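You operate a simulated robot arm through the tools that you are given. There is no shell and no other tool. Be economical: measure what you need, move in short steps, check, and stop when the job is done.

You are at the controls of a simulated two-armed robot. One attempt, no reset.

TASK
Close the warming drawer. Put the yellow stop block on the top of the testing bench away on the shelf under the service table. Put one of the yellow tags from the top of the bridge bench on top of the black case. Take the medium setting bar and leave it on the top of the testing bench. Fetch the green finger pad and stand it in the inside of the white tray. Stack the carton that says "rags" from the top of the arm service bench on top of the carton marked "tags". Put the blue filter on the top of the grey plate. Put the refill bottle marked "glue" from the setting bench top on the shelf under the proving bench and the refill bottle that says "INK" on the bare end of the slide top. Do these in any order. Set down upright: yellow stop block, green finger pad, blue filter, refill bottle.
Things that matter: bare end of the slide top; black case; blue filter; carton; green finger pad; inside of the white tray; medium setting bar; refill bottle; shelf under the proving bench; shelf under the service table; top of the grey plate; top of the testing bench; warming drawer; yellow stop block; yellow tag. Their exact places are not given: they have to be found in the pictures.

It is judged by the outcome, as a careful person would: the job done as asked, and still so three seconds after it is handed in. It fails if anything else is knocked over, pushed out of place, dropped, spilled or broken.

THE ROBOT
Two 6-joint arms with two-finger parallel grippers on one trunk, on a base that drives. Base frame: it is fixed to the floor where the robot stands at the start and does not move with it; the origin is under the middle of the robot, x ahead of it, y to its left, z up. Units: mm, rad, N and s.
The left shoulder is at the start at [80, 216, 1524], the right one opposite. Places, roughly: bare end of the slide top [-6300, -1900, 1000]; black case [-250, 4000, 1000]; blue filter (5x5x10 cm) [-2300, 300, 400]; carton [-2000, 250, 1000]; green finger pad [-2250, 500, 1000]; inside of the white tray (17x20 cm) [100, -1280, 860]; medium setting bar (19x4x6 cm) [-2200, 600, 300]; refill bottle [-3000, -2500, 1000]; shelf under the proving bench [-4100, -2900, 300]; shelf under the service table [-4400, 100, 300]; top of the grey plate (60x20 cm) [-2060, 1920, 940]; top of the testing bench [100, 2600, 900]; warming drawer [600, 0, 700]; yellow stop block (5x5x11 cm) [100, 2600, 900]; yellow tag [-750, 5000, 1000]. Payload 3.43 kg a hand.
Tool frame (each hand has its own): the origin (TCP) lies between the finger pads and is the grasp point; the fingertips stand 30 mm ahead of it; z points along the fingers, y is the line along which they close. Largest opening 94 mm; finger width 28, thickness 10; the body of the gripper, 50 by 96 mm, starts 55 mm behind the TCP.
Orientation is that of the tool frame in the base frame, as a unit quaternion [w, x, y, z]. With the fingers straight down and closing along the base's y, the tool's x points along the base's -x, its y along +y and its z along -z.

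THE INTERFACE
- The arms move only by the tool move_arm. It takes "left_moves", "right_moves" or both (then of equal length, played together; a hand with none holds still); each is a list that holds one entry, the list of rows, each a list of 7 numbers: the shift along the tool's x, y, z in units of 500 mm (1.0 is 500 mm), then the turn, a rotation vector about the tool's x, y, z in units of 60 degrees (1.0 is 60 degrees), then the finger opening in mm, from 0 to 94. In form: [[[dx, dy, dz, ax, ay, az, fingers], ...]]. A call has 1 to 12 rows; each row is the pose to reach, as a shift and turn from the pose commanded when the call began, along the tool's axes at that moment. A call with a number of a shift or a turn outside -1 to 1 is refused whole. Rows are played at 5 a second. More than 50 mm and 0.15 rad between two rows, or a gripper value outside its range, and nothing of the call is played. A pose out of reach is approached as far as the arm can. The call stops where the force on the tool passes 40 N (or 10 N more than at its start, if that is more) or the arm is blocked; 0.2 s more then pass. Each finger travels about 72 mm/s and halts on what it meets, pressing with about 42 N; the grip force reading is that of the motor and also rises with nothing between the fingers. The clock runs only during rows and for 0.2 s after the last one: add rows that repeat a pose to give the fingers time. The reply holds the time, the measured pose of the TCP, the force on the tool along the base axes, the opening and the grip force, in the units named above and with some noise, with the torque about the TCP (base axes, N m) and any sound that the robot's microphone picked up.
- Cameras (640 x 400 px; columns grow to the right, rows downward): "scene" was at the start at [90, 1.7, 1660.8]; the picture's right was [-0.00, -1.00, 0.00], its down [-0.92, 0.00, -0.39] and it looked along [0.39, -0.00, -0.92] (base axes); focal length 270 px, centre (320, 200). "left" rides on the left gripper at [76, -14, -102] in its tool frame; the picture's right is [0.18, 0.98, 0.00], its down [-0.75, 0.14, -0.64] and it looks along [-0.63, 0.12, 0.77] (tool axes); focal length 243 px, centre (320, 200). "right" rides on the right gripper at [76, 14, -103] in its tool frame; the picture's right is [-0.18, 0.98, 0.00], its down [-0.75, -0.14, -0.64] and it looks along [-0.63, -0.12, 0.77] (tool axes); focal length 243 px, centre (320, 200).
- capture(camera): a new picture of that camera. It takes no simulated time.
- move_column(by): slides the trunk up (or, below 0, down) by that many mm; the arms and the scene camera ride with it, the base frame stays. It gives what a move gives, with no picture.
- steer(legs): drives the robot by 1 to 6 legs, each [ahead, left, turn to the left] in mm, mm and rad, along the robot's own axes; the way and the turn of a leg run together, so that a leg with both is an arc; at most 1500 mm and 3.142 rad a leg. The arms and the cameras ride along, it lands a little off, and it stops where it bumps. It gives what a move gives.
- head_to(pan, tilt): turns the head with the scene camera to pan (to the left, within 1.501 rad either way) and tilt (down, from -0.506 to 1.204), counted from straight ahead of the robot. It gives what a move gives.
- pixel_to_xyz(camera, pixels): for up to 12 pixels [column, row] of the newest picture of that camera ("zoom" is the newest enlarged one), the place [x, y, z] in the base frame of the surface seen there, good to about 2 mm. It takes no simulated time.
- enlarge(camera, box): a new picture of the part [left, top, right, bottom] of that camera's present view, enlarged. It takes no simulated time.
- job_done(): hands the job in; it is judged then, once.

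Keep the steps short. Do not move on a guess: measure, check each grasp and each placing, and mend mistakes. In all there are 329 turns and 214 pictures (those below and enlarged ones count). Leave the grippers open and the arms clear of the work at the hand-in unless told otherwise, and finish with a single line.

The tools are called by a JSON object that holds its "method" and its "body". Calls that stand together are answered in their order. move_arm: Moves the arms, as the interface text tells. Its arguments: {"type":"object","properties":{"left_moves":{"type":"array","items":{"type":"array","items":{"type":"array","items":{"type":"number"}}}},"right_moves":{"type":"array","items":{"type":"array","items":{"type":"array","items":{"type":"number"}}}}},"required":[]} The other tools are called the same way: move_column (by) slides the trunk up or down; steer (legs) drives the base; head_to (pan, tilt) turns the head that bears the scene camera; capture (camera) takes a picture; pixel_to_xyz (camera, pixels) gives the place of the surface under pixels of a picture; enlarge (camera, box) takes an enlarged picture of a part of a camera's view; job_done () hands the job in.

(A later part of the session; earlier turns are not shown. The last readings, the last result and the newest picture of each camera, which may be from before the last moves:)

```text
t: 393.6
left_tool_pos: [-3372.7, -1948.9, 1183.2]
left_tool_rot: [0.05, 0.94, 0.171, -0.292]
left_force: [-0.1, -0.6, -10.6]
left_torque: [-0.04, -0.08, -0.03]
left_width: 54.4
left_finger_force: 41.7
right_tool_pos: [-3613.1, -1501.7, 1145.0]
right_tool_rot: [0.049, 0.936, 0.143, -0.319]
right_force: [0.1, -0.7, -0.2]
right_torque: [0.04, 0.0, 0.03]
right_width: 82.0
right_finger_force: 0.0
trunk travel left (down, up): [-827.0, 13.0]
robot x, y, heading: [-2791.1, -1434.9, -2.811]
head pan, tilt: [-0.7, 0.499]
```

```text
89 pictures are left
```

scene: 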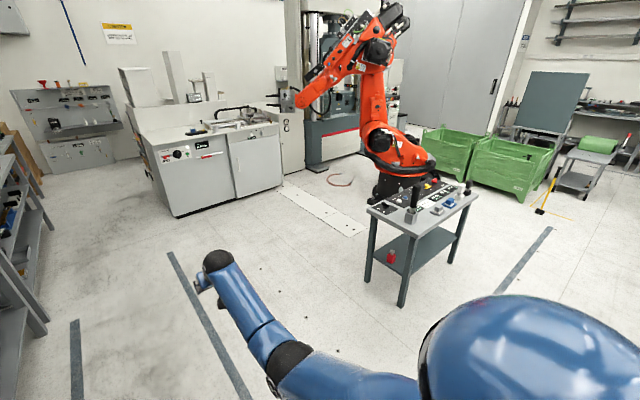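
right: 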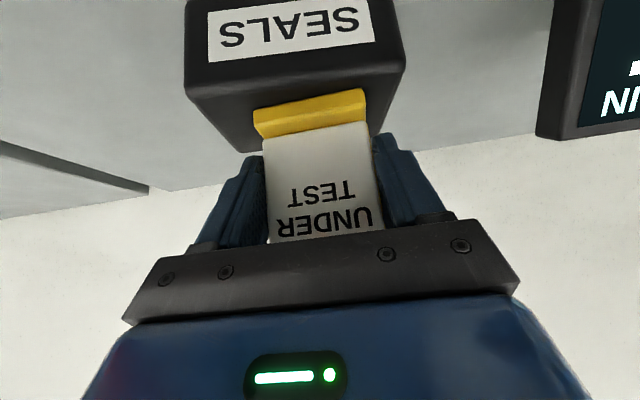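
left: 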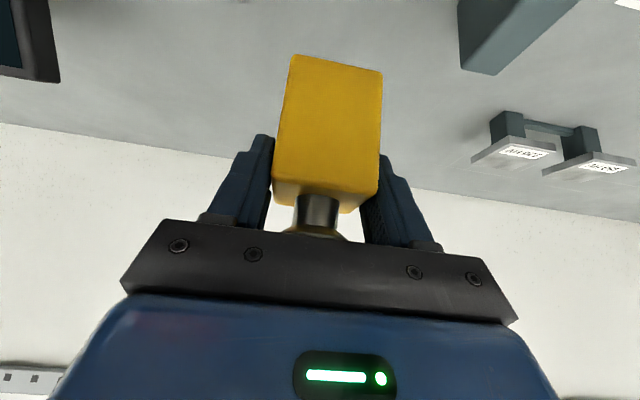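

The service table is in view: shelf with a red item at (390,257). I measure table and shelf.

{"method": "enlarge", "body": {"camera": "scene", "box": [350, 170, 490, 310]}}

{"method": "pixel_to_xyz", "body": {"camera": "zoom", "pixels": [[130, 195], [310, 232], [480, 115], [190, 260], [240, 330], [300, 300], [390, 240], [350, 260], [300, 265], [195, 255], [245, 380], [330, 215]]}}

```text
2.86 times, centred on (420, 240) of scene
```

zoom: 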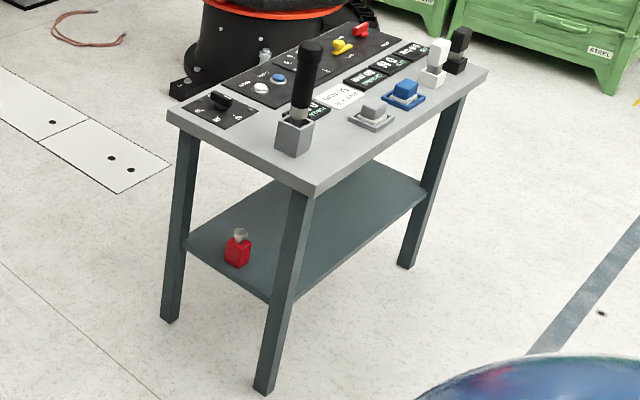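

```text
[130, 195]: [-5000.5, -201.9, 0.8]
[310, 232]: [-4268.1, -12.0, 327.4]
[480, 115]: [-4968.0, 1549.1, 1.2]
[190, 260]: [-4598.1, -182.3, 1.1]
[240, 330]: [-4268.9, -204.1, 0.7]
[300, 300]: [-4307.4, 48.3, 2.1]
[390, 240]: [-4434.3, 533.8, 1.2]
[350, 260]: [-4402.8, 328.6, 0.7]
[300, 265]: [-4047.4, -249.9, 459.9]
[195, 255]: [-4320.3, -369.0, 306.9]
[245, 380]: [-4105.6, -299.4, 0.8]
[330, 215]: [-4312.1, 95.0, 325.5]
```

{"method": "pixel_to_xyz", "body": {"camera": "zoom", "pixels": [[172, 112], [312, 188], [484, 74], [350, 30], [238, 235], [238, 260], [265, 290], [420, 190], [192, 245], [300, 180], [290, 250], [360, 200]]}}

```text
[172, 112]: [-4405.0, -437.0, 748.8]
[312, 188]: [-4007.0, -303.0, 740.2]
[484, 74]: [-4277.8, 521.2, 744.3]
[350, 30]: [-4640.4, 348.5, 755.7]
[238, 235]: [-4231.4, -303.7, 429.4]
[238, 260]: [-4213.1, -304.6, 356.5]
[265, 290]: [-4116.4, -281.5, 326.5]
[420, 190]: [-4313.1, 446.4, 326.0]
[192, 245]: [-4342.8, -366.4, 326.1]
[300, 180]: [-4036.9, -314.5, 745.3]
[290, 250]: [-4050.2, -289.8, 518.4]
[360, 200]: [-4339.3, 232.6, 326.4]
```

Shelf z 326, free in the middle; a red block stands at its left. I aim for (-4276,34). First I draw the right hand back, then move right behind the bench to face the table.

{"method": "move_arm", "body": {"right_moves": [[[0.08, 0, 0.0, 0, 0, 0, 82], [0.15, 0, -0.01, 0, 0, 0, 82], [0.24, 0, -0.02, 0, 0, 0, 82], [0.33, 0, -0.04, 0, 0, 0, 82], [0.42, 0, -0.07, 0, 0, 0, 82], [0.49, 0, -0.1, 0, 0, 0, 82]]]}}

{"method": "steer", "body": {"legs": [[0, -1080, 0], [0, -1080, 0]]}}

{"method": "head_to", "body": {"pan": 0.1, "tilt": 0.6}}

{"method": "capture", "body": {"camera": "scene"}}

```text
t: 395.0
left_tool_pos: [-3370.7, -1946.2, 1185.0]
left_tool_rot: [0.051, 0.939, 0.171, -0.293]
left_force: [1.0, 0.2, -10.4]
left_torque: [0.01, -0.06, 0.02]
left_width: 54.3
left_finger_force: 42.4
right_tool_pos: [-3397.6, -1432.1, 1037.0]
right_tool_rot: [0.049, 0.935, 0.143, -0.32]
right_force: [0.6, 0.1, 1.0]
right_torque: [0.02, 0.0, 0.03]
right_width: 82.1
right_finger_force: 0.1
trunk travel left (down, up): [-827.0, 13.0]
robot x, y, heading: [-2788.6, -1437.7, -2.807]
head pan, tilt: [-0.7, 0.499]
```

```text
t: 405.7
left_tool_pos: [-4084.9, 72.9, 1183.9]
left_tool_rot: [0.053, 0.938, 0.18, -0.292]
left_force: [0.8, -0.8, -10.0]
left_torque: [0.02, -0.07, 0.0]
left_width: 54.4
left_finger_force: 42.4
right_tool_pos: [-4120.5, 589.5, 1035.9]
right_tool_rot: [0.05, 0.935, 0.15, -0.319]
right_force: [-0.5, -0.3, 0.7]
right_torque: [0.04, 0.0, 0.0]
right_width: 82.1
right_finger_force: 0.0
trunk travel left (down, up): [-827.0, 13.0]
robot x, y, heading: [-3509.5, 602.1, -2.792]
head pan, tilt: [-0.7, 0.499]
```

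```text
t: 406.8
left_tool_pos: [-4086.5, 76.1, 1182.8]
left_tool_rot: [0.054, 0.938, 0.179, -0.291]
left_force: [-0.5, 0.6, -11.3]
left_torque: [0.04, -0.05, 0.03]
left_width: 54.4
left_finger_force: 41.7
right_tool_pos: [-4120.7, 589.6, 1034.4]
right_tool_rot: [0.051, 0.935, 0.15, -0.318]
right_force: [-0.1, 0.6, 0.0]
right_torque: [-0.02, 0.0, -0.04]
right_width: 82.0
right_finger_force: 0.0
trunk travel left (down, up): [-827.0, 13.0]
robot x, y, heading: [-3508.6, 598.1, -2.792]
head pan, tilt: [0.099, 0.6]
```

```text
87 pictures are left
```

scene: 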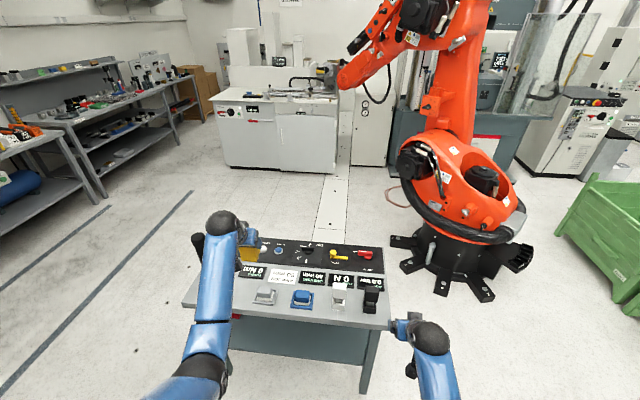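

I draw the right hand in a further 80 mm, back off 150 mm, and lower the trunk so the block's foot is just above shelf height.

{"method": "move_arm", "body": {"right_moves": [[[0.07, 0, -0.02, 0, 0, 0, 82], [0.14, 0, -0.03, 0, 0, 0, 82], [0.175, 0, -0.035, 0, 0, 0, 82]]]}}

{"method": "steer", "body": {"legs": [[-150, 0, -0.02]]}}

{"method": "move_column", "body": {"by": -390}}

{"method": "move_column", "body": {"by": -370}}

{"method": "head_to", "body": {"pan": 0.1, "tilt": 0.4}}

{"method": "capture", "body": {"camera": "scene"}}

```text
t: 407.6
left_tool_pos: [-4085.2, 75.5, 1182.7]
left_tool_rot: [0.053, 0.938, 0.179, -0.292]
left_force: [-0.1, 0.3, -11.1]
left_torque: [0.01, -0.02, -0.01]
left_width: 54.4
left_finger_force: 42.6
right_tool_pos: [-4042.1, 616.9, 995.6]
right_tool_rot: [0.052, 0.934, 0.151, -0.32]
right_force: [0.5, 0.1, -0.4]
right_torque: [0.01, -0.01, 0.0]
right_width: 82.1
right_finger_force: 0.1
trunk travel left (down, up): [-827.0, 13.0]
robot x, y, heading: [-3509.5, 598.8, -2.791]
head pan, tilt: [0.099, 0.6]
```

```text
t: 409.0
left_tool_pos: [-3958.9, 135.0, 1181.0]
left_tool_rot: [0.05, 0.94, 0.17, -0.291]
left_force: [-0.8, -0.8, -11.3]
left_torque: [0.04, -0.05, -0.02]
left_width: 54.2
left_finger_force: 42.3
right_tool_pos: [-3904.4, 674.3, 994.3]
right_tool_rot: [0.048, 0.936, 0.142, -0.317]
right_force: [0.1, 0.1, -0.3]
right_torque: [0.01, -0.05, -0.02]
right_width: 82.3
right_finger_force: 0.0
trunk travel left (down, up): [-827.0, 13.0]
robot x, y, heading: [-3371.4, 649.2, -2.813]
head pan, tilt: [0.099, 0.6]
```

```text
t: 412.8
left_tool_pos: [-3954.5, 136.2, 793.9]
left_tool_rot: [0.051, 0.94, 0.17, -0.292]
left_force: [-0.4, 0.7, -10.8]
left_torque: [0.03, -0.07, -0.02]
left_width: 54.2
left_finger_force: 41.7
right_tool_pos: [-3900.4, 676.5, 605.4]
right_tool_rot: [0.048, 0.936, 0.14, -0.319]
right_force: [0.0, 0.6, 0.4]
right_torque: [-0.01, 0.01, 0.01]
right_width: 81.9
right_finger_force: 0.1
trunk travel left (down, up): [-437.0, 403.0]
robot x, y, heading: [-3369.8, 647.0, -2.812]
head pan, tilt: [0.099, 0.6]
```

```text
t: 416.3
left_tool_pos: [-3952.6, 136.1, 422.5]
left_tool_rot: [0.05, 0.94, 0.17, -0.291]
left_force: [0.0, 0.1, -11.1]
left_torque: [0.04, -0.05, -0.03]
left_width: 54.3
left_finger_force: 41.6
right_tool_pos: [-3900.0, 675.8, 235.8]
right_tool_rot: [0.048, 0.936, 0.141, -0.318]
right_force: [-0.2, -0.6, 0.0]
right_torque: [0.02, 0.0, 0.01]
right_width: 82.0
right_finger_force: 0.0
trunk travel left (down, up): [-67.0, 773.0]
robot x, y, heading: [-3370.5, 650.1, -2.812]
head pan, tilt: [0.099, 0.6]
```

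```text
t: 417.1
left_tool_pos: [-3953.1, 137.4, 422.9]
left_tool_rot: [0.049, 0.94, 0.17, -0.291]
left_force: [0.1, -1.2, -10.8]
left_torque: [0.02, -0.04, -0.02]
left_width: 54.4
left_finger_force: 41.9
right_tool_pos: [-3899.6, 675.9, 236.3]
right_tool_rot: [0.048, 0.936, 0.141, -0.319]
right_force: [-0.3, -0.1, 0.1]
right_torque: [-0.03, -0.01, -0.01]
right_width: 82.1
right_finger_force: 0.0
trunk travel left (down, up): [-67.0, 773.0]
robot x, y, heading: [-3371.5, 649.0, -2.816]
head pan, tilt: [0.099, 0.4]
```

```text
86 pictures are left
```

scene: 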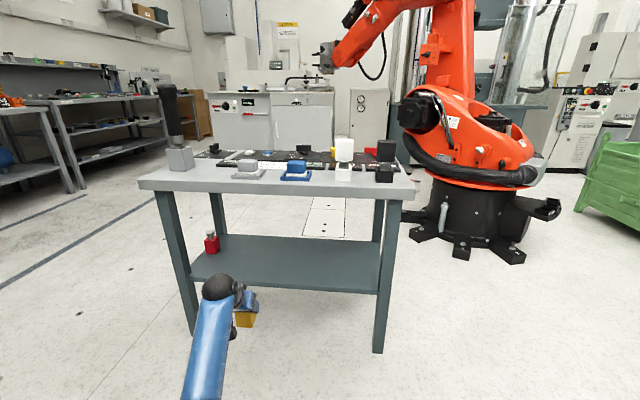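

Clear view of the shelf. I drive 200 mm of the 299 in, keeping 33 mm above the shelf, and check.

{"method": "steer", "body": {"legs": [[200, 12, 0]]}}

{"method": "capture", "body": {"camera": "scene"}}

{"method": "capture", "body": {"camera": "left"}}

```text
t: 418.7
left_tool_pos: [-4137.9, 56.9, 421.2]
left_tool_rot: [0.05, 0.94, 0.173, -0.291]
left_force: [0.1, 0.1, -11.5]
left_torque: [0.06, -0.04, -0.02]
left_width: 54.3
left_finger_force: 42.4
right_tool_pos: [-4087.5, 597.2, 235.1]
right_tool_rot: [0.048, 0.936, 0.143, -0.318]
right_force: [0.1, -0.2, -1.1]
right_torque: [-0.01, -0.02, 0.04]
right_width: 81.9
right_finger_force: 0.1
trunk travel left (down, up): [-67.0, 773.0]
robot x, y, heading: [-3556.3, 570.5, -2.803]
head pan, tilt: [0.099, 0.4]
```

```text
85 pictures are left
```

scene: 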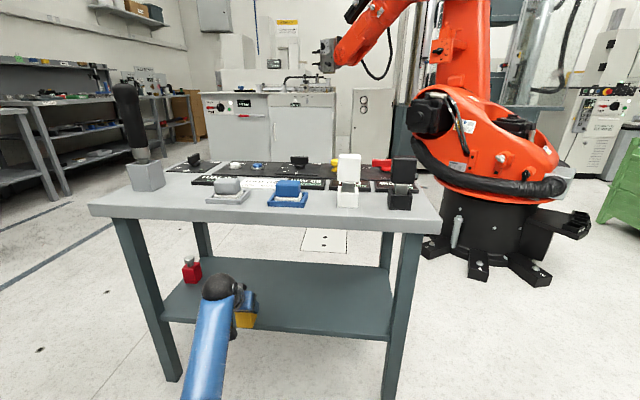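

```text
84 pictures are left
```

left: 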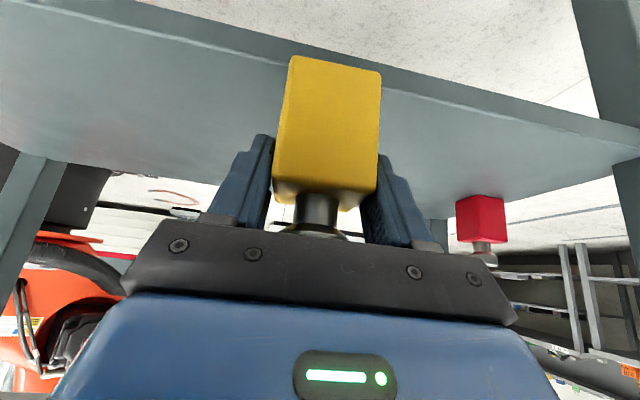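

{"method": "steer", "body": {"legs": [[112, 0, 0]]}}

{"method": "move_column", "body": {"by": -26}}

{"method": "capture", "body": {"camera": "left"}}

```text
t: 419.9
left_tool_pos: [-4242.2, 21.7, 422.7]
left_tool_rot: [0.05, 0.94, 0.173, -0.291]
left_force: [-0.5, -0.2, -11.9]
left_torque: [0.02, -0.06, -0.01]
left_width: 54.5
left_finger_force: 41.5
right_tool_pos: [-4191.9, 562.2, 236.2]
right_tool_rot: [0.049, 0.936, 0.143, -0.319]
right_force: [-0.2, -0.1, 0.0]
right_torque: [-0.01, 0.01, 0.01]
right_width: 82.0
right_finger_force: 0.0
trunk travel left (down, up): [-67.0, 773.0]
robot x, y, heading: [-3661.6, 536.4, -2.806]
head pan, tilt: [0.099, 0.4]
```

```text
t: 420.6
left_tool_pos: [-4241.7, 22.2, 396.8]
left_tool_rot: [0.051, 0.94, 0.173, -0.291]
left_force: [-0.2, -1.0, -11.3]
left_torque: [0.01, -0.03, 0.04]
left_width: 54.5
left_finger_force: 42.4
right_tool_pos: [-4191.6, 563.1, 209.9]
right_tool_rot: [0.049, 0.936, 0.143, -0.319]
right_force: [-0.4, 0.1, 1.3]
right_torque: [0.0, 0.03, 0.01]
right_width: 81.9
right_finger_force: 0.2
trunk travel left (down, up): [-41.0, 799.0]
robot x, y, heading: [-3658.7, 535.1, -2.805]
head pan, tilt: [0.099, 0.4]
```

```text
83 pictures are left
```

left: 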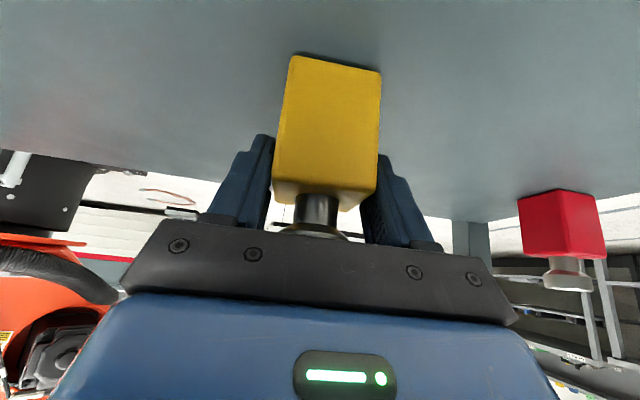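

Just above the shelf. I feel down by millimetres.

{"method": "move_arm", "body": {"left_moves": [[[0.004, 0, 0.006, 0, 0, 0, 0], [0.007, 0, 0.0095, 0, 0, 0, 0], [0.009, 0, 0.0125, 0, 0, 0, 0]]]}}

```text
t: 421.4
left_tool_pos: [-4241.0, 22.0, 389.8]
left_tool_rot: [0.052, 0.939, 0.172, -0.292]
left_force: [1.2, 0.8, -4.7]
left_torque: [-0.07, 0.01, -0.02]
left_width: 54.6
left_finger_force: 41.4
right_tool_pos: [-4191.2, 560.8, 210.4]
right_tool_rot: [0.049, 0.936, 0.143, -0.318]
right_force: [0.3, -0.8, -0.6]
right_torque: [0.02, -0.04, 0.03]
right_width: 81.8
right_finger_force: 0.0
trunk travel left (down, up): [-41.0, 799.0]
robot x, y, heading: [-3666.7, 535.7, -2.808]
head pan, tilt: [0.099, 0.4]
```

{"method": "move_arm", "body": {"left_moves": [[[0.001, 0, 0.0016, 0, 0, 0, 0], [0.001, 0, 0.0016, 0, 0, 0, 60], [0.001, 0, 0.0016, 0, 0, 0, 80], [0.001, 0, 0.0016, 0, 0, 0, 84], [0.05, 0, -0.05, 0, 0, 0, 84], [0.11, 0, -0.1, 0, 0, 0, 84], [0.16, 0, -0.15, 0, 0, 0, 84]]]}}

{"method": "steer", "body": {"legs": [[-350, 0, 0]]}}

{"method": "capture", "body": {"camera": "scene"}}

```text
t: 423.0
left_tool_pos: [-4137.2, 60.7, 405.4]
left_tool_rot: [0.051, 0.939, 0.173, -0.292]
left_force: [-0.4, 0.5, 0.3]
left_torque: [-0.01, 0.0, 0.01]
left_width: 83.8
left_finger_force: 0.1
right_tool_pos: [-4191.7, 561.2, 211.3]
right_tool_rot: [0.049, 0.935, 0.143, -0.319]
right_force: [-0.4, 0.4, 0.1]
right_torque: [0.0, -0.04, 0.01]
right_width: 82.1
right_finger_force: 0.1
trunk travel left (down, up): [-41.0, 799.0]
robot x, y, heading: [-3663.1, 538.9, -2.805]
head pan, tilt: [0.099, 0.4]
```

```text
t: 425.2
left_tool_pos: [-3808.0, 175.0, 405.8]
left_tool_rot: [0.051, 0.939, 0.171, -0.293]
left_force: [0.1, 0.7, 0.4]
left_torque: [0.02, 0.01, -0.02]
left_width: 84.0
left_finger_force: 0.1
right_tool_pos: [-3861.0, 676.7, 210.9]
right_tool_rot: [0.049, 0.936, 0.142, -0.319]
right_force: [-0.5, -0.5, 0.3]
right_torque: [-0.02, -0.05, 0.02]
right_width: 81.8
right_finger_force: 0.0
trunk travel left (down, up): [-41.0, 799.0]
robot x, y, heading: [-3334.3, 648.3, -2.811]
head pan, tilt: [0.099, 0.4]
```

```text
82 pictures are left
```

scene: 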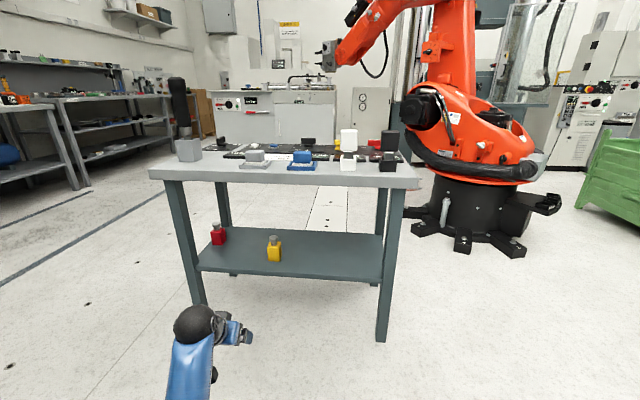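

The yellow block stands upright on the shelf beside the red one. I raise the trunk and go to the setting bench for the bottles.

{"method": "move_column", "body": {"by": 400}}

{"method": "move_column", "body": {"by": 390}}

{"method": "steer", "body": {"legs": [[0, 1000, 0], [0, 900, 0], [0, 0, 1.566]]}}

{"method": "head_to", "body": {"pan": 0, "tilt": 0.5}}

{"method": "capture", "body": {"camera": "scene"}}

```text
t: 429.1
left_tool_pos: [-3810.0, 175.2, 806.2]
left_tool_rot: [0.052, 0.939, 0.172, -0.292]
left_force: [-0.7, -0.2, 0.0]
left_torque: [-0.01, 0.01, -0.02]
left_width: 84.3
left_finger_force: 0.1
right_tool_pos: [-3860.8, 675.7, 611.0]
right_tool_rot: [0.048, 0.936, 0.142, -0.318]
right_force: [0.1, 0.2, 0.1]
right_torque: [-0.01, -0.01, -0.01]
right_width: 81.8
right_finger_force: 0.0
trunk travel left (down, up): [-441.0, 399.0]
robot x, y, heading: [-3328.9, 651.9, -2.805]
head pan, tilt: [0.099, 0.4]
```

```text
t: 432.8
left_tool_pos: [-3808.1, 173.8, 1196.4]
left_tool_rot: [0.052, 0.94, 0.172, -0.291]
left_force: [0.2, 0.5, -0.4]
left_torque: [-0.02, -0.02, -0.01]
left_width: 84.0
left_finger_force: 0.0
right_tool_pos: [-3860.9, 675.8, 1000.4]
right_tool_rot: [0.048, 0.936, 0.142, -0.319]
right_force: [-0.1, -0.7, -0.3]
right_torque: [0.01, -0.01, 0.04]
right_width: 82.0
right_finger_force: 0.1
trunk travel left (down, up): [-831.0, 9.0]
robot x, y, heading: [-3332.0, 653.0, -2.81]
head pan, tilt: [0.099, 0.4]
```

```text
t: 445.9
left_tool_pos: [-2187.1, -1524.4, 1196.3]
left_tool_rot: [0.247, 0.521, 0.801, -0.163]
left_force: [-0.2, -0.3, 0.5]
left_torque: [0.0, -0.02, 0.0]
left_width: 84.0
left_finger_force: 0.1
right_tool_pos: [-2686.2, -1605.3, 1001.3]
right_tool_rot: [0.266, 0.539, 0.778, -0.183]
right_force: [-0.1, -0.5, 0.0]
right_torque: [0.02, -0.01, 0.01]
right_width: 81.7
right_finger_force: 0.0
trunk travel left (down, up): [-831.0, 9.0]
robot x, y, heading: [-2688.0, -1073.9, -1.185]
head pan, tilt: [0.099, 0.4]
```

```text
t: 446.6
left_tool_pos: [-2186.4, -1524.8, 1195.4]
left_tool_rot: [0.246, 0.521, 0.801, -0.163]
left_force: [-0.5, -0.1, -0.1]
left_torque: [0.07, 0.0, 0.01]
left_width: 84.1
left_finger_force: 0.0
right_tool_pos: [-2684.5, -1604.8, 1000.1]
right_tool_rot: [0.265, 0.539, 0.778, -0.185]
right_force: [-0.1, -0.3, 0.4]
right_torque: [-0.02, -0.02, 0.02]
right_width: 81.9
right_finger_force: 0.0
trunk travel left (down, up): [-831.0, 9.0]
robot x, y, heading: [-2689.9, -1074.5, -1.181]
head pan, tilt: [0.0, 0.499]
```

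```text
81 pictures are left
```

scene: 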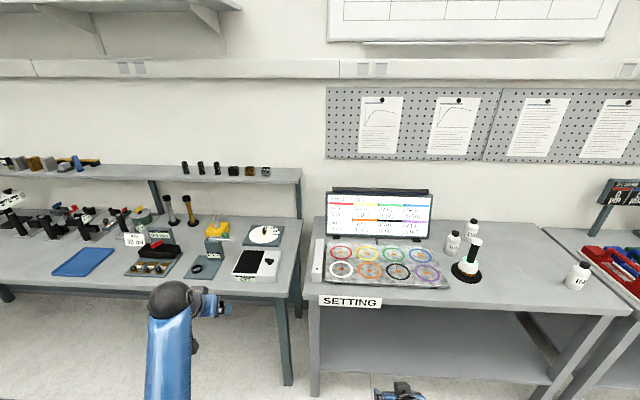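

I see "SETTING" on the bench and three bottles. I enlarge to read their labels and measure.

{"method": "enlarge", "body": {"camera": "scene", "box": [430, 205, 610, 315]}}

{"method": "pixel_to_xyz", "body": {"camera": "zoom", "pixels": [[80, 130], [82, 95], [152, 95], [150, 60], [527, 250], [527, 205], [160, 165], [130, 230], [420, 250], [300, 330], [250, 150], [450, 120]]}}

```text
3.56 times, centred on (520, 260) of scene
```

zoom: 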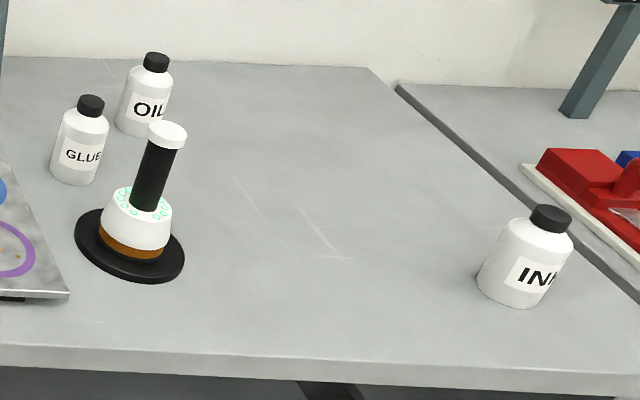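

```text
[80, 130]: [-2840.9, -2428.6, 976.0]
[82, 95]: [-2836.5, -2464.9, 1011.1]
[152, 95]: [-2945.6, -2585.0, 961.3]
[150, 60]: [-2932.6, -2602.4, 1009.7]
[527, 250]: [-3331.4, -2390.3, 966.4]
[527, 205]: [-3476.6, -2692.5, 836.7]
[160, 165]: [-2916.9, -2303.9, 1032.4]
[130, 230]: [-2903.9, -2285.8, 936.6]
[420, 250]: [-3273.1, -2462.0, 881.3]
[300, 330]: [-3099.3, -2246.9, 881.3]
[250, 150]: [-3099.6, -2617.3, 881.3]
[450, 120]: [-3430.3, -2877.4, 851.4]
```

{"method": "pixel_to_xyz", "body": {"camera": "zoom", "pixels": [[57, 140], [105, 140], [56, 165], [96, 170], [490, 260], [560, 275], [500, 235], [545, 230], [550, 215], [535, 215], [525, 300], [85, 110]]}}

```text
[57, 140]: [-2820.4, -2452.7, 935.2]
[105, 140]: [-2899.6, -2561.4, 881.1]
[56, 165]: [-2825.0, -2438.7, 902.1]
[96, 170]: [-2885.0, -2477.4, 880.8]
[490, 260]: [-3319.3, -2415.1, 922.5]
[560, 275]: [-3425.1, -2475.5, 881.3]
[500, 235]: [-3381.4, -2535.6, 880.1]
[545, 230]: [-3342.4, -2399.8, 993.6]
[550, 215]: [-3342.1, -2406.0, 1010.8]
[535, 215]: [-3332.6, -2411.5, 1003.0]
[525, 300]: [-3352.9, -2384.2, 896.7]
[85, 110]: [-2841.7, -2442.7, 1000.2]
```

Labels: GLUE at about (-2842,-2457), OIL behind it, INK at about (-3349,-2412); bench top z 881. Right hand takes INK first, left takes GLUE. I tilt both hands to ~52°, square up, and approach INK.

{"method": "move_arm", "body": {"left_moves": [[[0, 0, 0, 0, -0.1, 0, 84], [0, 0, 0, 0, -0.2, 0, 84], [0, 0, 0, 0, -0.285, 0, 84]]], "right_moves": [[[-0.03, 0, 0.02, 0, -0.07, 0, 84], [-0.06, 0, 0.05, 0, -0.14, 0, 84], [-0.1, 0, 0.08, 0, -0.215, 0, 84]]]}}

{"method": "steer", "body": {"legs": [[0, 0, -0.06], [0, -855, 0], [330, 0, 0]]}}

{"method": "capture", "body": {"camera": "right"}}

{"method": "capture", "body": {"camera": "scene"}}

```text
t: 447.4
left_tool_pos: [-2186.7, -1524.2, 1196.9]
left_tool_rot: [0.364, 0.49, 0.755, -0.24]
left_force: [0.1, -0.6, 0.1]
left_torque: [0.01, -0.01, 0.03]
left_width: 83.9
left_finger_force: 0.0
right_tool_pos: [-2663.2, -1667.2, 999.7]
right_tool_rot: [0.351, 0.515, 0.743, -0.242]
right_force: [0.6, 0.6, -0.1]
right_torque: [0.0, 0.0, 0.02]
right_width: 83.7
right_finger_force: 0.1
trunk travel left (down, up): [-831.0, 9.0]
robot x, y, heading: [-2686.7, -1071.2, -1.18]
head pan, tilt: [0.0, 0.499]
```

```text
t: 454.1
left_tool_pos: [-2901.4, -2128.6, 1198.4]
left_tool_rot: [0.359, 0.508, 0.742, -0.249]
left_force: [0.0, 0.4, 0.2]
left_torque: [0.0, -0.03, -0.01]
left_width: 83.9
left_finger_force: 0.1
right_tool_pos: [-3383.6, -2249.3, 1000.9]
right_tool_rot: [0.346, 0.533, 0.73, -0.252]
right_force: [0.2, -0.6, 0.6]
right_torque: [0.05, 0.03, 0.0]
right_width: 84.2
right_finger_force: 0.1
trunk travel left (down, up): [-831.0, 9.0]
robot x, y, heading: [-3379.4, -1657.6, -1.231]
head pan, tilt: [0.0, 0.499]
```

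```text
79 pictures are left
```

right: 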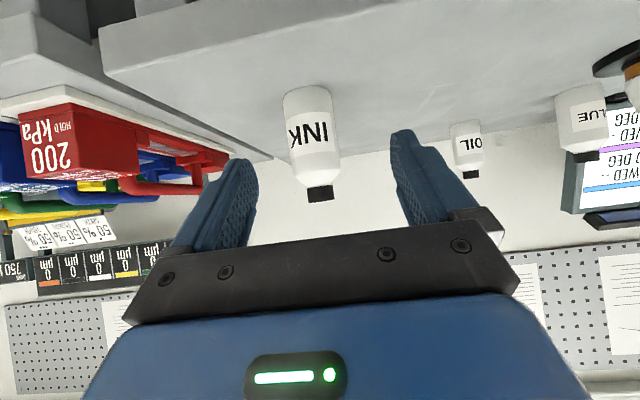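

```text
78 pictures are left
```

scene: 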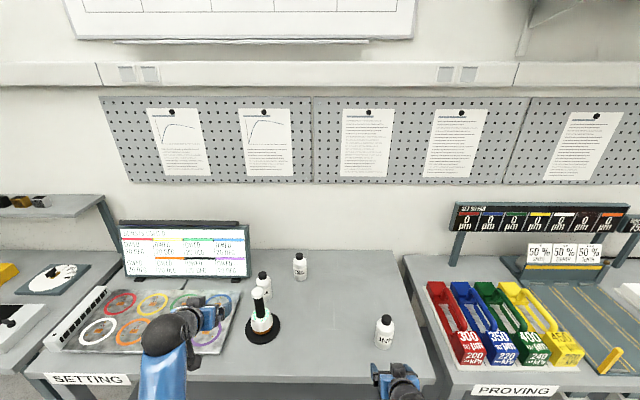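

INK is right ahead of the right hand. I measure it in the hand camera.

{"method": "pixel_to_xyz", "body": {"camera": "right", "pixels": [[286, 120], [335, 120], [310, 110], [318, 193], [308, 92], [300, 150], [332, 150], [220, 165], [235, 150]]}}

{"method": "pixel_to_xyz", "body": {"camera": "scene", "pixels": [[264, 283], [258, 283], [270, 283], [264, 275], [260, 320], [384, 335], [300, 268], [378, 335], [392, 335], [275, 345]]}}

```text
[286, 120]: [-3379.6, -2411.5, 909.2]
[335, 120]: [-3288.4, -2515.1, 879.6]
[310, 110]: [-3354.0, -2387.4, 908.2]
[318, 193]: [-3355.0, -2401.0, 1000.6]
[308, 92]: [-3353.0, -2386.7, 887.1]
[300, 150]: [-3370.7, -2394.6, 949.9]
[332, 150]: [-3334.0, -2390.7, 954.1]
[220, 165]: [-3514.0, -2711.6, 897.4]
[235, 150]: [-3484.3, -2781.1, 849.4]
```

```text
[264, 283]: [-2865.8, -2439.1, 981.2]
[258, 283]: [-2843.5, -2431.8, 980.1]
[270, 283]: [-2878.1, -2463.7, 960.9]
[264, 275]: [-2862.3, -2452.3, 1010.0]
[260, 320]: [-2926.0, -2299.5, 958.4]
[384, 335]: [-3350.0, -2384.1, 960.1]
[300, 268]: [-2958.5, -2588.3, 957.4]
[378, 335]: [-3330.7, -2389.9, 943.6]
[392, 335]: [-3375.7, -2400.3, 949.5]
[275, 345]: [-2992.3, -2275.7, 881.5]
```

INK centre (-3350,-2412), radius 28. I drive in 165 mm, 18 right, at this height, then lower 46 mm.

{"method": "steer", "body": {"legs": [[165, -18, 0]]}}

{"method": "move_column", "body": {"by": -46}}

{"method": "capture", "body": {"camera": "right"}}

```text
t: 455.6
left_tool_pos: [-2864.8, -2291.9, 1198.6]
left_tool_rot: [0.358, 0.508, 0.743, -0.248]
left_force: [1.3, 0.5, 0.0]
left_torque: [-0.02, 0.01, -0.02]
left_width: 83.9
left_finger_force: 0.1
right_tool_pos: [-3346.5, -2411.5, 1002.0]
right_tool_rot: [0.346, 0.532, 0.73, -0.253]
right_force: [0.4, 0.0, -0.3]
right_torque: [0.01, 0.01, -0.06]
right_width: 84.0
right_finger_force: 0.1
trunk travel left (down, up): [-831.0, 9.0]
robot x, y, heading: [-3341.3, -1822.5, -1.231]
head pan, tilt: [0.0, 0.499]
```

```text
t: 456.4
left_tool_pos: [-2863.0, -2296.5, 1150.1]
left_tool_rot: [0.357, 0.509, 0.743, -0.248]
left_force: [0.4, 0.1, -0.2]
left_torque: [0.03, 0.0, 0.02]
left_width: 83.7
left_finger_force: 0.0
right_tool_pos: [-3344.0, -2414.3, 952.5]
right_tool_rot: [0.345, 0.533, 0.731, -0.251]
right_force: [0.7, -0.3, 0.1]
right_torque: [0.03, -0.02, -0.01]
right_width: 84.1
right_finger_force: 0.1
trunk travel left (down, up): [-785.0, 55.0]
robot x, y, heading: [-3341.3, -1821.3, -1.23]
head pan, tilt: [0.0, 0.499]
```

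```text
77 pictures are left
```

right: 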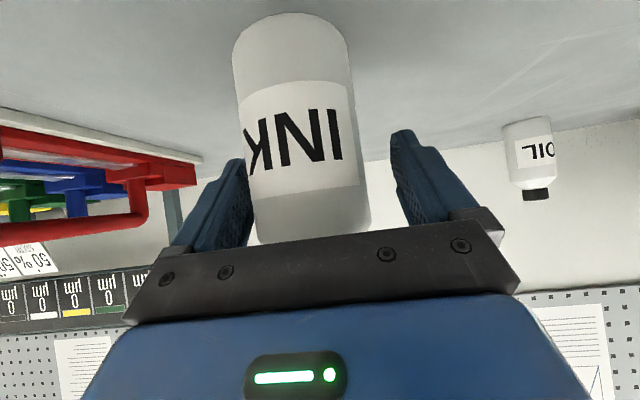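

The bottle stands a little to the right of centre; I shift 6 mm right, close and lift 60 mm.

{"method": "move_arm", "body": {"right_moves": [[[0, -0.013, 0, 0, 0, 0, 84], [0, -0.013, 0, 0, 0, 0, 60], [0, -0.013, 0, 0, 0, 0, 40], [0, -0.013, 0, 0, 0, 0, 20], [0, -0.013, 0, 0, 0, 0, 10], [-0.015, -0.013, -0.013, 0, 0, 0, 10], [-0.05, -0.013, -0.042, 0, 0, 0, 10], [-0.093, -0.013, -0.076, 0, 0, 0, 10]]]}}

{"method": "capture", "body": {"camera": "right"}}

```text
t: 458.2
left_tool_pos: [-2861.8, -2294.4, 1150.6]
left_tool_rot: [0.358, 0.508, 0.743, -0.248]
left_force: [-0.3, 0.7, 0.6]
left_torque: [0.01, 0.01, -0.04]
left_width: 84.1
left_finger_force: 0.1
right_tool_pos: [-3349.3, -2416.0, 1015.5]
right_tool_rot: [0.345, 0.532, 0.731, -0.251]
right_force: [0.5, -0.6, -1.8]
right_torque: [-0.03, 0.02, 0.0]
right_width: 62.7
right_finger_force: 42.0
trunk travel left (down, up): [-785.0, 55.0]
robot x, y, heading: [-3344.1, -1819.4, -1.233]
head pan, tilt: [0.0, 0.499]
```

```text
76 pictures are left
```

right: 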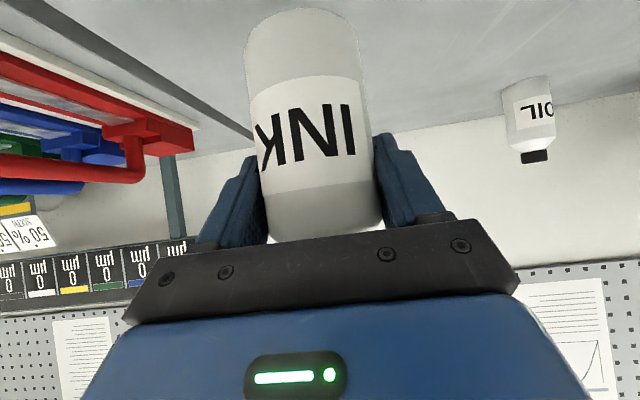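

INK held (62.7 mm). Before moving for GLUE I measure what stands near the right hand's way, and steepen the left hand to pass over the stamp.

{"method": "pixel_to_xyz", "body": {"camera": "right", "pixels": [[180, 135], [170, 180], [130, 150], [100, 70], [70, 240]]}}

{"method": "move_arm", "body": {"left_moves": [[[-0.04, 0, 0.03, 0, 0.1, 0, 84], [-0.08, 0, 0.07, 0, 0.2, 0, 84], [-0.113, 0, 0.145, 0, 0.285, 0, 84]]]}}

{"method": "capture", "body": {"camera": "left"}}

```text
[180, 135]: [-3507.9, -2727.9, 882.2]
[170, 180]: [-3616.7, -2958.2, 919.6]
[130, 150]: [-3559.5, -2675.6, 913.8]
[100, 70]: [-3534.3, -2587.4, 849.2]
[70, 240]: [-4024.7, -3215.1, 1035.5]
```

```text
t: 459.0
left_tool_pos: [-2830.1, -2382.3, 1146.9]
left_tool_rot: [0.242, 0.54, 0.788, -0.169]
left_force: [0.2, -0.2, 0.2]
left_torque: [0.01, -0.03, 0.03]
left_width: 84.1
left_finger_force: 0.0
right_tool_pos: [-3349.6, -2419.1, 1014.3]
right_tool_rot: [0.345, 0.532, 0.732, -0.25]
right_force: [0.9, -0.3, -3.2]
right_torque: [-0.02, -0.01, -0.02]
right_width: 63.0
right_finger_force: 42.4
trunk travel left (down, up): [-785.0, 55.0]
robot x, y, heading: [-3339.1, -1820.1, -1.231]
head pan, tilt: [0.0, 0.499]
```

```text
75 pictures are left
```

left: 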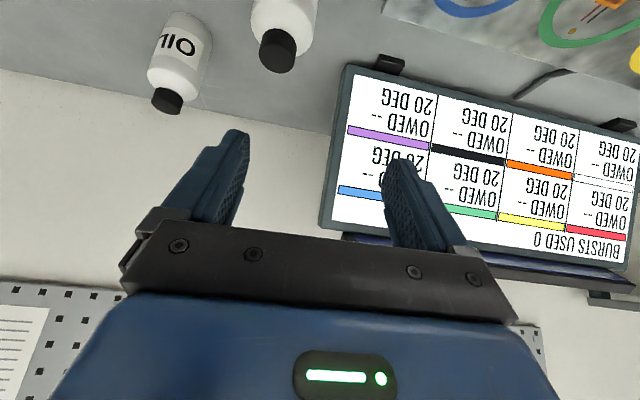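

{"method": "pixel_to_xyz", "body": {"camera": "left", "pixels": [[278, 55], [300, 40], [262, 40], [345, 80], [335, 130], [325, 215], [180, 60], [295, 10], [390, 65]]}}

```text
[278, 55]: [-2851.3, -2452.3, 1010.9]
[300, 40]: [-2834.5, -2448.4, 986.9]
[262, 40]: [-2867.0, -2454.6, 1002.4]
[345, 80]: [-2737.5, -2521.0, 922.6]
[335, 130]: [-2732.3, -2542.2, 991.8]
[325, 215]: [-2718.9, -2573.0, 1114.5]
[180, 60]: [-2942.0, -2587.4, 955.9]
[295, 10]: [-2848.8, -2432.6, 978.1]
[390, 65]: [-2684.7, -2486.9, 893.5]
```

The monitor and OIL leave room. I drive 63 ahead and 48 right, then lower the left hand over GLUE in two stages.

{"method": "steer", "body": {"legs": [[63, -48, 0]]}}

{"method": "move_arm", "body": {"left_moves": [[[0.045, 0, 0.066, 0, 0, 0, 86], [0.09, 0, 0.132, 0, 0, 0, 86], [0.13, 0, 0.19, 0, 0, 0, 86], [0.13, 0, 0.19, 0, 0, 0, 86]]]}}

{"method": "capture", "body": {"camera": "left"}}

{"method": "capture", "body": {"camera": "scene"}}

```text
t: 460.1
left_tool_pos: [-2850.4, -2446.1, 1151.9]
left_tool_rot: [0.244, 0.539, 0.788, -0.172]
left_force: [0.5, 1.0, 0.7]
left_torque: [-0.03, 0.03, -0.04]
left_width: 84.0
left_finger_force: 0.3
right_tool_pos: [-3369.9, -2483.9, 1020.4]
right_tool_rot: [0.347, 0.531, 0.73, -0.255]
right_force: [-0.6, 1.4, -2.1]
right_torque: [0.0, 0.03, -0.02]
right_width: 62.2
right_finger_force: 41.4
trunk travel left (down, up): [-785.0, 55.0]
robot x, y, heading: [-3366.0, -1899.0, -1.228]
head pan, tilt: [0.0, 0.499]
```

```text
t: 460.9
left_tool_pos: [-2852.1, -2455.4, 1048.6]
left_tool_rot: [0.248, 0.539, 0.786, -0.172]
left_force: [0.5, 2.7, 13.7]
left_torque: [1.49, 0.73, -0.3]
left_width: 86.0
left_finger_force: 0.0
right_tool_pos: [-3372.4, -2489.8, 1014.1]
right_tool_rot: [0.344, 0.532, 0.732, -0.249]
right_force: [-0.3, -0.7, -3.4]
right_torque: [0.02, -0.01, -0.01]
right_width: 62.5
right_finger_force: 41.7
trunk travel left (down, up): [-785.0, 55.0]
robot x, y, heading: [-3360.6, -1893.4, -1.229]
head pan, tilt: [0.0, 0.499]
stopped in row 4 (left hand): the force on the tool passed its limit at 46 N (the readings are from after the stop); the commanded pose is now the measured one
```

```text
74 pictures are left
```

left: 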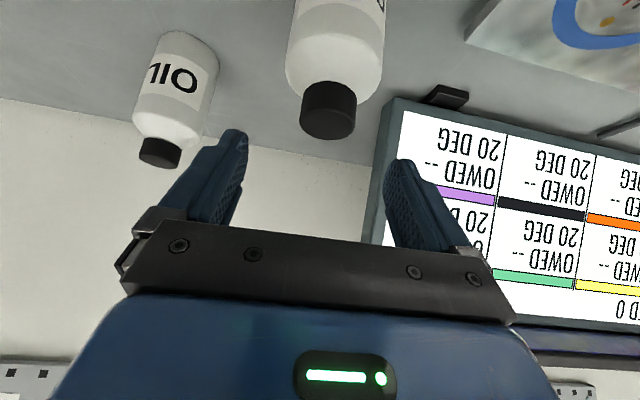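

```text
73 pictures are left
```

scene: 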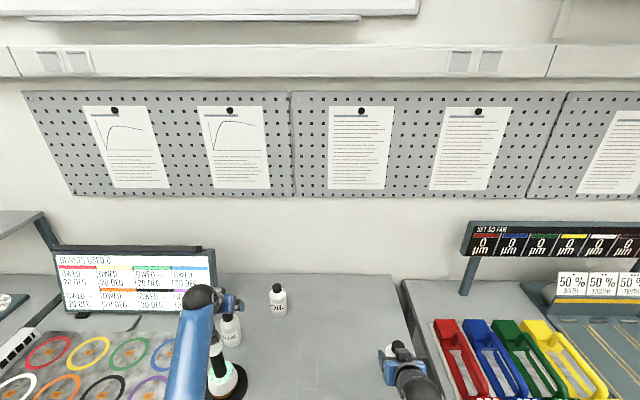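

Something was touched (46 N): probably the stamp's handle under the arm. I rise straight away and look.

{"method": "move_arm", "body": {"left_moves": [[[-0.03, 0, -0.045, 0, 0, 0, 86], [-0.075, 0, -0.11, 0, 0, 0, 86], [-0.11, 0, -0.16, 0, 0, 0, 86]]]}}

{"method": "enlarge", "body": {"camera": "scene", "box": [160, 270, 300, 400]}}

```text
t: 461.7
left_tool_pos: [-2850.3, -2455.7, 1142.5]
left_tool_rot: [0.247, 0.539, 0.787, -0.172]
left_force: [0.1, -0.7, 0.6]
left_torque: [-0.03, 0.02, -0.01]
left_width: 86.0
left_finger_force: 0.0
right_tool_pos: [-3371.6, -2491.6, 1015.0]
right_tool_rot: [0.345, 0.532, 0.731, -0.251]
right_force: [1.3, 0.2, -2.4]
right_torque: [0.02, -0.01, 0.0]
right_width: 62.8
right_finger_force: 42.5
trunk travel left (down, up): [-785.0, 55.0]
robot x, y, heading: [-3361.8, -1894.9, -1.228]
head pan, tilt: [0.0, 0.499]
```

```text
3.08 times, centred on (230, 335) of scene
```

zoom: 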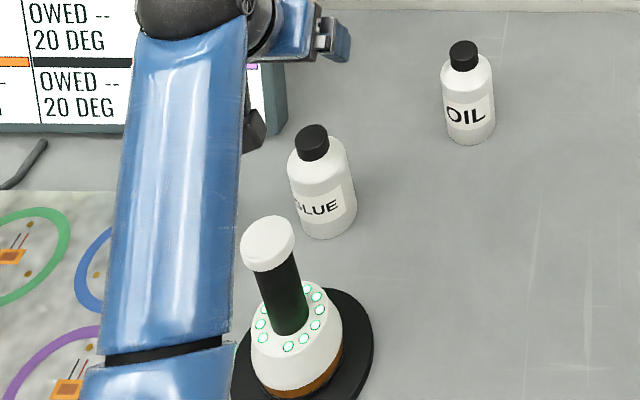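

The stamp still stands. I check whether it shifted, and then I'll come to GLUE from a direction turned about 35° so that the arm no longer passes over the stamp.

{"method": "pixel_to_xyz", "body": {"camera": "zoom", "pixels": [[267, 240], [295, 340], [290, 380], [312, 140], [320, 205], [345, 185], [280, 290]]}}

{"method": "steer", "body": {"legs": [[-180, 0, 0]]}}

```text
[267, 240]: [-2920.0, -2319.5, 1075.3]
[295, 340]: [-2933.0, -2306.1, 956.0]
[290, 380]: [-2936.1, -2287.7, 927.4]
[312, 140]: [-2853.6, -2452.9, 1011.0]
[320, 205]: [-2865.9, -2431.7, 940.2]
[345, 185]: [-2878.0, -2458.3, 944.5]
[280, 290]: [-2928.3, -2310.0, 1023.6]
```

```text
t: 463.2
left_tool_pos: [-2914.0, -2288.5, 1139.8]
left_tool_rot: [0.245, 0.542, 0.785, -0.172]
left_force: [0.5, -0.6, -0.9]
left_torque: [-0.02, -0.01, 0.04]
left_width: 85.8
left_finger_force: 0.1
right_tool_pos: [-3436.1, -2319.0, 1011.6]
right_tool_rot: [0.342, 0.536, 0.729, -0.252]
right_force: [0.0, -0.1, -3.1]
right_torque: [0.04, 0.02, -0.02]
right_width: 62.5
right_finger_force: 42.0
trunk travel left (down, up): [-785.0, 55.0]
robot x, y, heading: [-3423.6, -1721.2, -1.235]
head pan, tilt: [0.0, 0.499]
```

The stamp's handle is 1075 high (I had taken 1040); it has not moved. I back off, turn right 0.6 and move left, so the left hand comes to GLUE past the stamp's left side.

{"method": "steer", "body": {"legs": [[-150, 0, 0], [0, 0, -0.6], [-177, 535, 0]]}}

{"method": "capture", "body": {"camera": "scene"}}

```text
t: 469.1
left_tool_pos: [-2805.0, -2305.4, 1143.0]
left_tool_rot: [0.185, 0.751, 0.588, -0.238]
left_force: [0.3, -0.4, -0.4]
left_torque: [0.01, -0.01, 0.05]
left_width: 85.8
left_finger_force: 0.1
right_tool_pos: [-3250.3, -2034.6, 1014.7]
right_tool_rot: [0.254, 0.729, 0.535, -0.343]
right_force: [0.1, -0.3, -3.8]
right_torque: [0.0, 0.03, 0.03]
right_width: 62.6
right_finger_force: 42.0
trunk travel left (down, up): [-785.0, 55.0]
robot x, y, heading: [-2895.2, -1546.9, -1.844]
head pan, tilt: [0.0, 0.499]
```

```text
71 pictures are left
```

scene: 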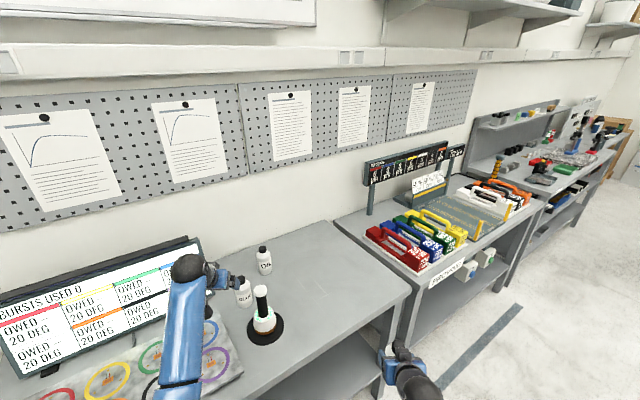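

Now the stamp is well to the right of the left arm's path. I drive 158 mm ahead and check the alignment above GLUE.

{"method": "steer", "body": {"legs": [[158, -7, 0]]}}

{"method": "move_arm", "body": {"left_moves": [[[0.028, 0, 0.041, 0, 0, 0, 86], [0.056, 0, 0.082, 0, 0, 0, 86], [0.056, 0, 0.082, 0, 0, 0, 86]]]}}

{"method": "capture", "body": {"camera": "left"}}

{"method": "enlarge", "body": {"camera": "scene", "box": [140, 240, 300, 400]}}

```text
t: 470.6
left_tool_pos: [-2852.9, -2454.8, 1144.9]
left_tool_rot: [0.184, 0.751, 0.587, -0.239]
left_force: [-0.3, -0.7, -0.1]
left_torque: [-0.05, -0.02, 0.03]
left_width: 86.1
left_finger_force: 0.1
right_tool_pos: [-3298.7, -2183.8, 1015.5]
right_tool_rot: [0.254, 0.729, 0.535, -0.344]
right_force: [0.1, 0.4, -2.0]
right_torque: [-0.01, 0.0, -0.02]
right_width: 62.6
right_finger_force: 41.9
trunk travel left (down, up): [-785.0, 55.0]
robot x, y, heading: [-2948.2, -1704.5, -1.846]
head pan, tilt: [0.0, 0.499]
```

```text
t: 471.4
left_tool_pos: [-2854.0, -2458.7, 1091.8]
left_tool_rot: [0.184, 0.751, 0.587, -0.239]
left_force: [-0.2, 0.4, 0.1]
left_torque: [-0.03, 0.0, 0.01]
left_width: 86.2
left_finger_force: 0.0
right_tool_pos: [-3299.5, -2188.0, 1014.9]
right_tool_rot: [0.253, 0.729, 0.536, -0.343]
right_force: [0.3, -0.1, -2.1]
right_torque: [-0.02, 0.02, 0.01]
right_width: 62.6
right_finger_force: 41.8
trunk travel left (down, up): [-785.0, 55.0]
robot x, y, heading: [-2948.7, -1705.8, -1.848]
head pan, tilt: [0.0, 0.499]
```

```text
70 pictures are left
```

left: 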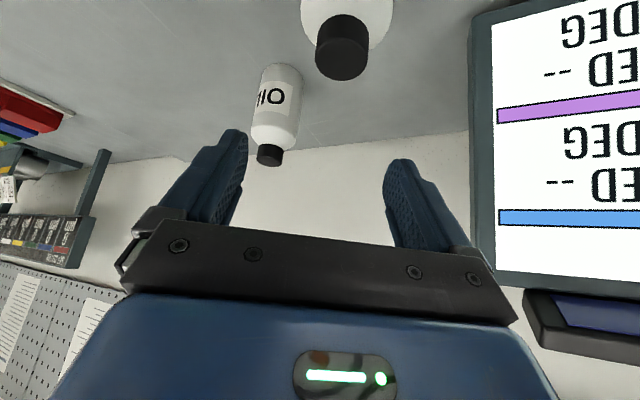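

```text
2.50 times, centred on (220, 320) of scene
```

zoom: 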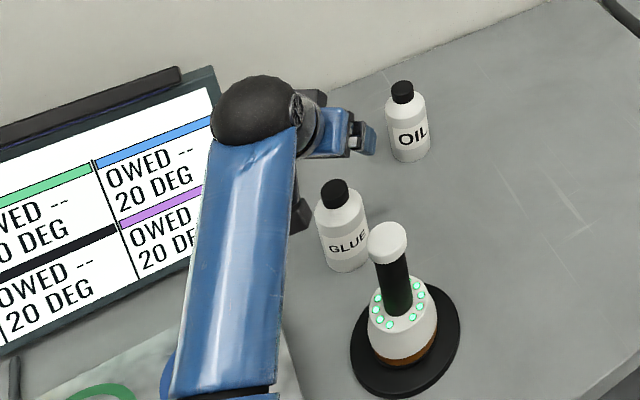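

{"method": "pixel_to_xyz", "body": {"camera": "left", "pixels": [[343, 60], [320, 45], [366, 45], [310, 10], [388, 15]]}}

```text
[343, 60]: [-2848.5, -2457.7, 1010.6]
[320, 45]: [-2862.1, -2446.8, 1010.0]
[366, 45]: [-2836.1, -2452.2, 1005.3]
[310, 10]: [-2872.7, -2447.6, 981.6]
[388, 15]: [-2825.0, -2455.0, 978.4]
```

Centred within 4 mm. I lower 128 mm to TCP z 964 and close.

{"method": "move_arm", "body": {"left_moves": [[[0.037, 0.008, 0.053, 0, 0, 0, 86], [0.074, 0.008, 0.105, 0, 0, 0, 86], [0.11, 0.008, 0.158, 0, 0, 0, 86], [0.147, 0.008, 0.21, 0, 0, 0, 86]]]}}

{"method": "capture", "body": {"camera": "left"}}

```text
t: 472.4
left_tool_pos: [-2852.6, -2457.5, 967.2]
left_tool_rot: [0.184, 0.751, 0.588, -0.238]
left_force: [0.3, 0.0, 0.2]
left_torque: [0.0, 0.02, -0.03]
left_width: 86.1
left_finger_force: 0.1
right_tool_pos: [-3299.6, -2186.7, 1013.9]
right_tool_rot: [0.253, 0.729, 0.535, -0.344]
right_force: [-0.4, 0.1, -3.3]
right_torque: [0.01, -0.01, 0.0]
right_width: 62.4
right_finger_force: 42.6
trunk travel left (down, up): [-785.0, 55.0]
robot x, y, heading: [-2953.7, -1704.6, -1.852]
head pan, tilt: [0.0, 0.499]
```

```text
68 pictures are left
```

left: 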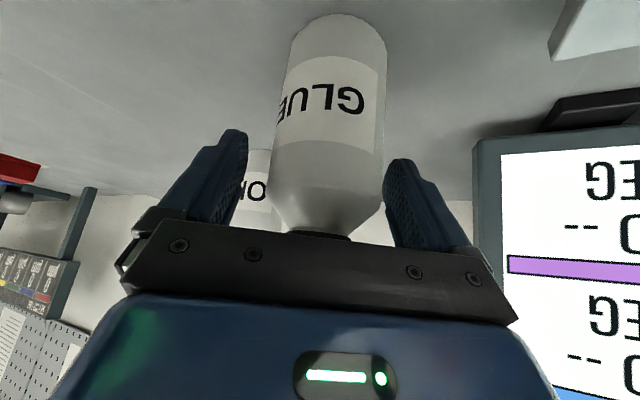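

{"method": "move_arm", "body": {"left_moves": [[[0, 0.004, 0, 0, 0, 0, 65], [0, 0.006, 0, 0, 0, 0, 40], [0, 0.006, 0, 0, 0, 0, 20], [0, 0.006, 0, 0, 0, 0, 10], [0, 0.006, 0, 0, 0, 0, 10], [-0.012, 0.006, -0.016, 0, 0, 0, 10], [-0.045, 0.006, -0.065, 0, 0, 0, 10], [-0.09, 0.006, -0.13, 0, 0, 0, 10], [-0.126, 0.006, -0.18, 0, 0, 0, 10]]]}}

{"method": "capture", "body": {"camera": "left"}}

```text
t: 474.4
left_tool_pos: [-2847.6, -2461.3, 1075.0]
left_tool_rot: [0.183, 0.752, 0.587, -0.238]
left_force: [-0.2, -0.6, -3.1]
left_torque: [0.02, 0.01, -0.03]
left_width: 60.7
left_finger_force: 42.3
right_tool_pos: [-3300.2, -2187.0, 1013.6]
right_tool_rot: [0.252, 0.729, 0.536, -0.343]
right_force: [0.4, 0.1, -3.3]
right_torque: [-0.02, 0.0, -0.03]
right_width: 62.5
right_finger_force: 42.3
trunk travel left (down, up): [-785.0, 55.0]
robot x, y, heading: [-2948.4, -1706.1, -1.842]
head pan, tilt: [0.0, 0.499]
```

```text
67 pictures are left
```

left: 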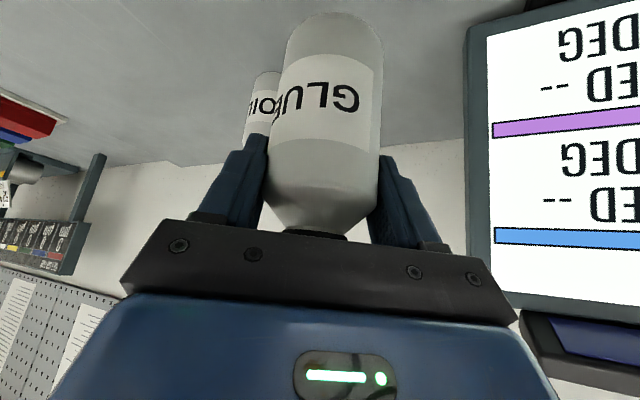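

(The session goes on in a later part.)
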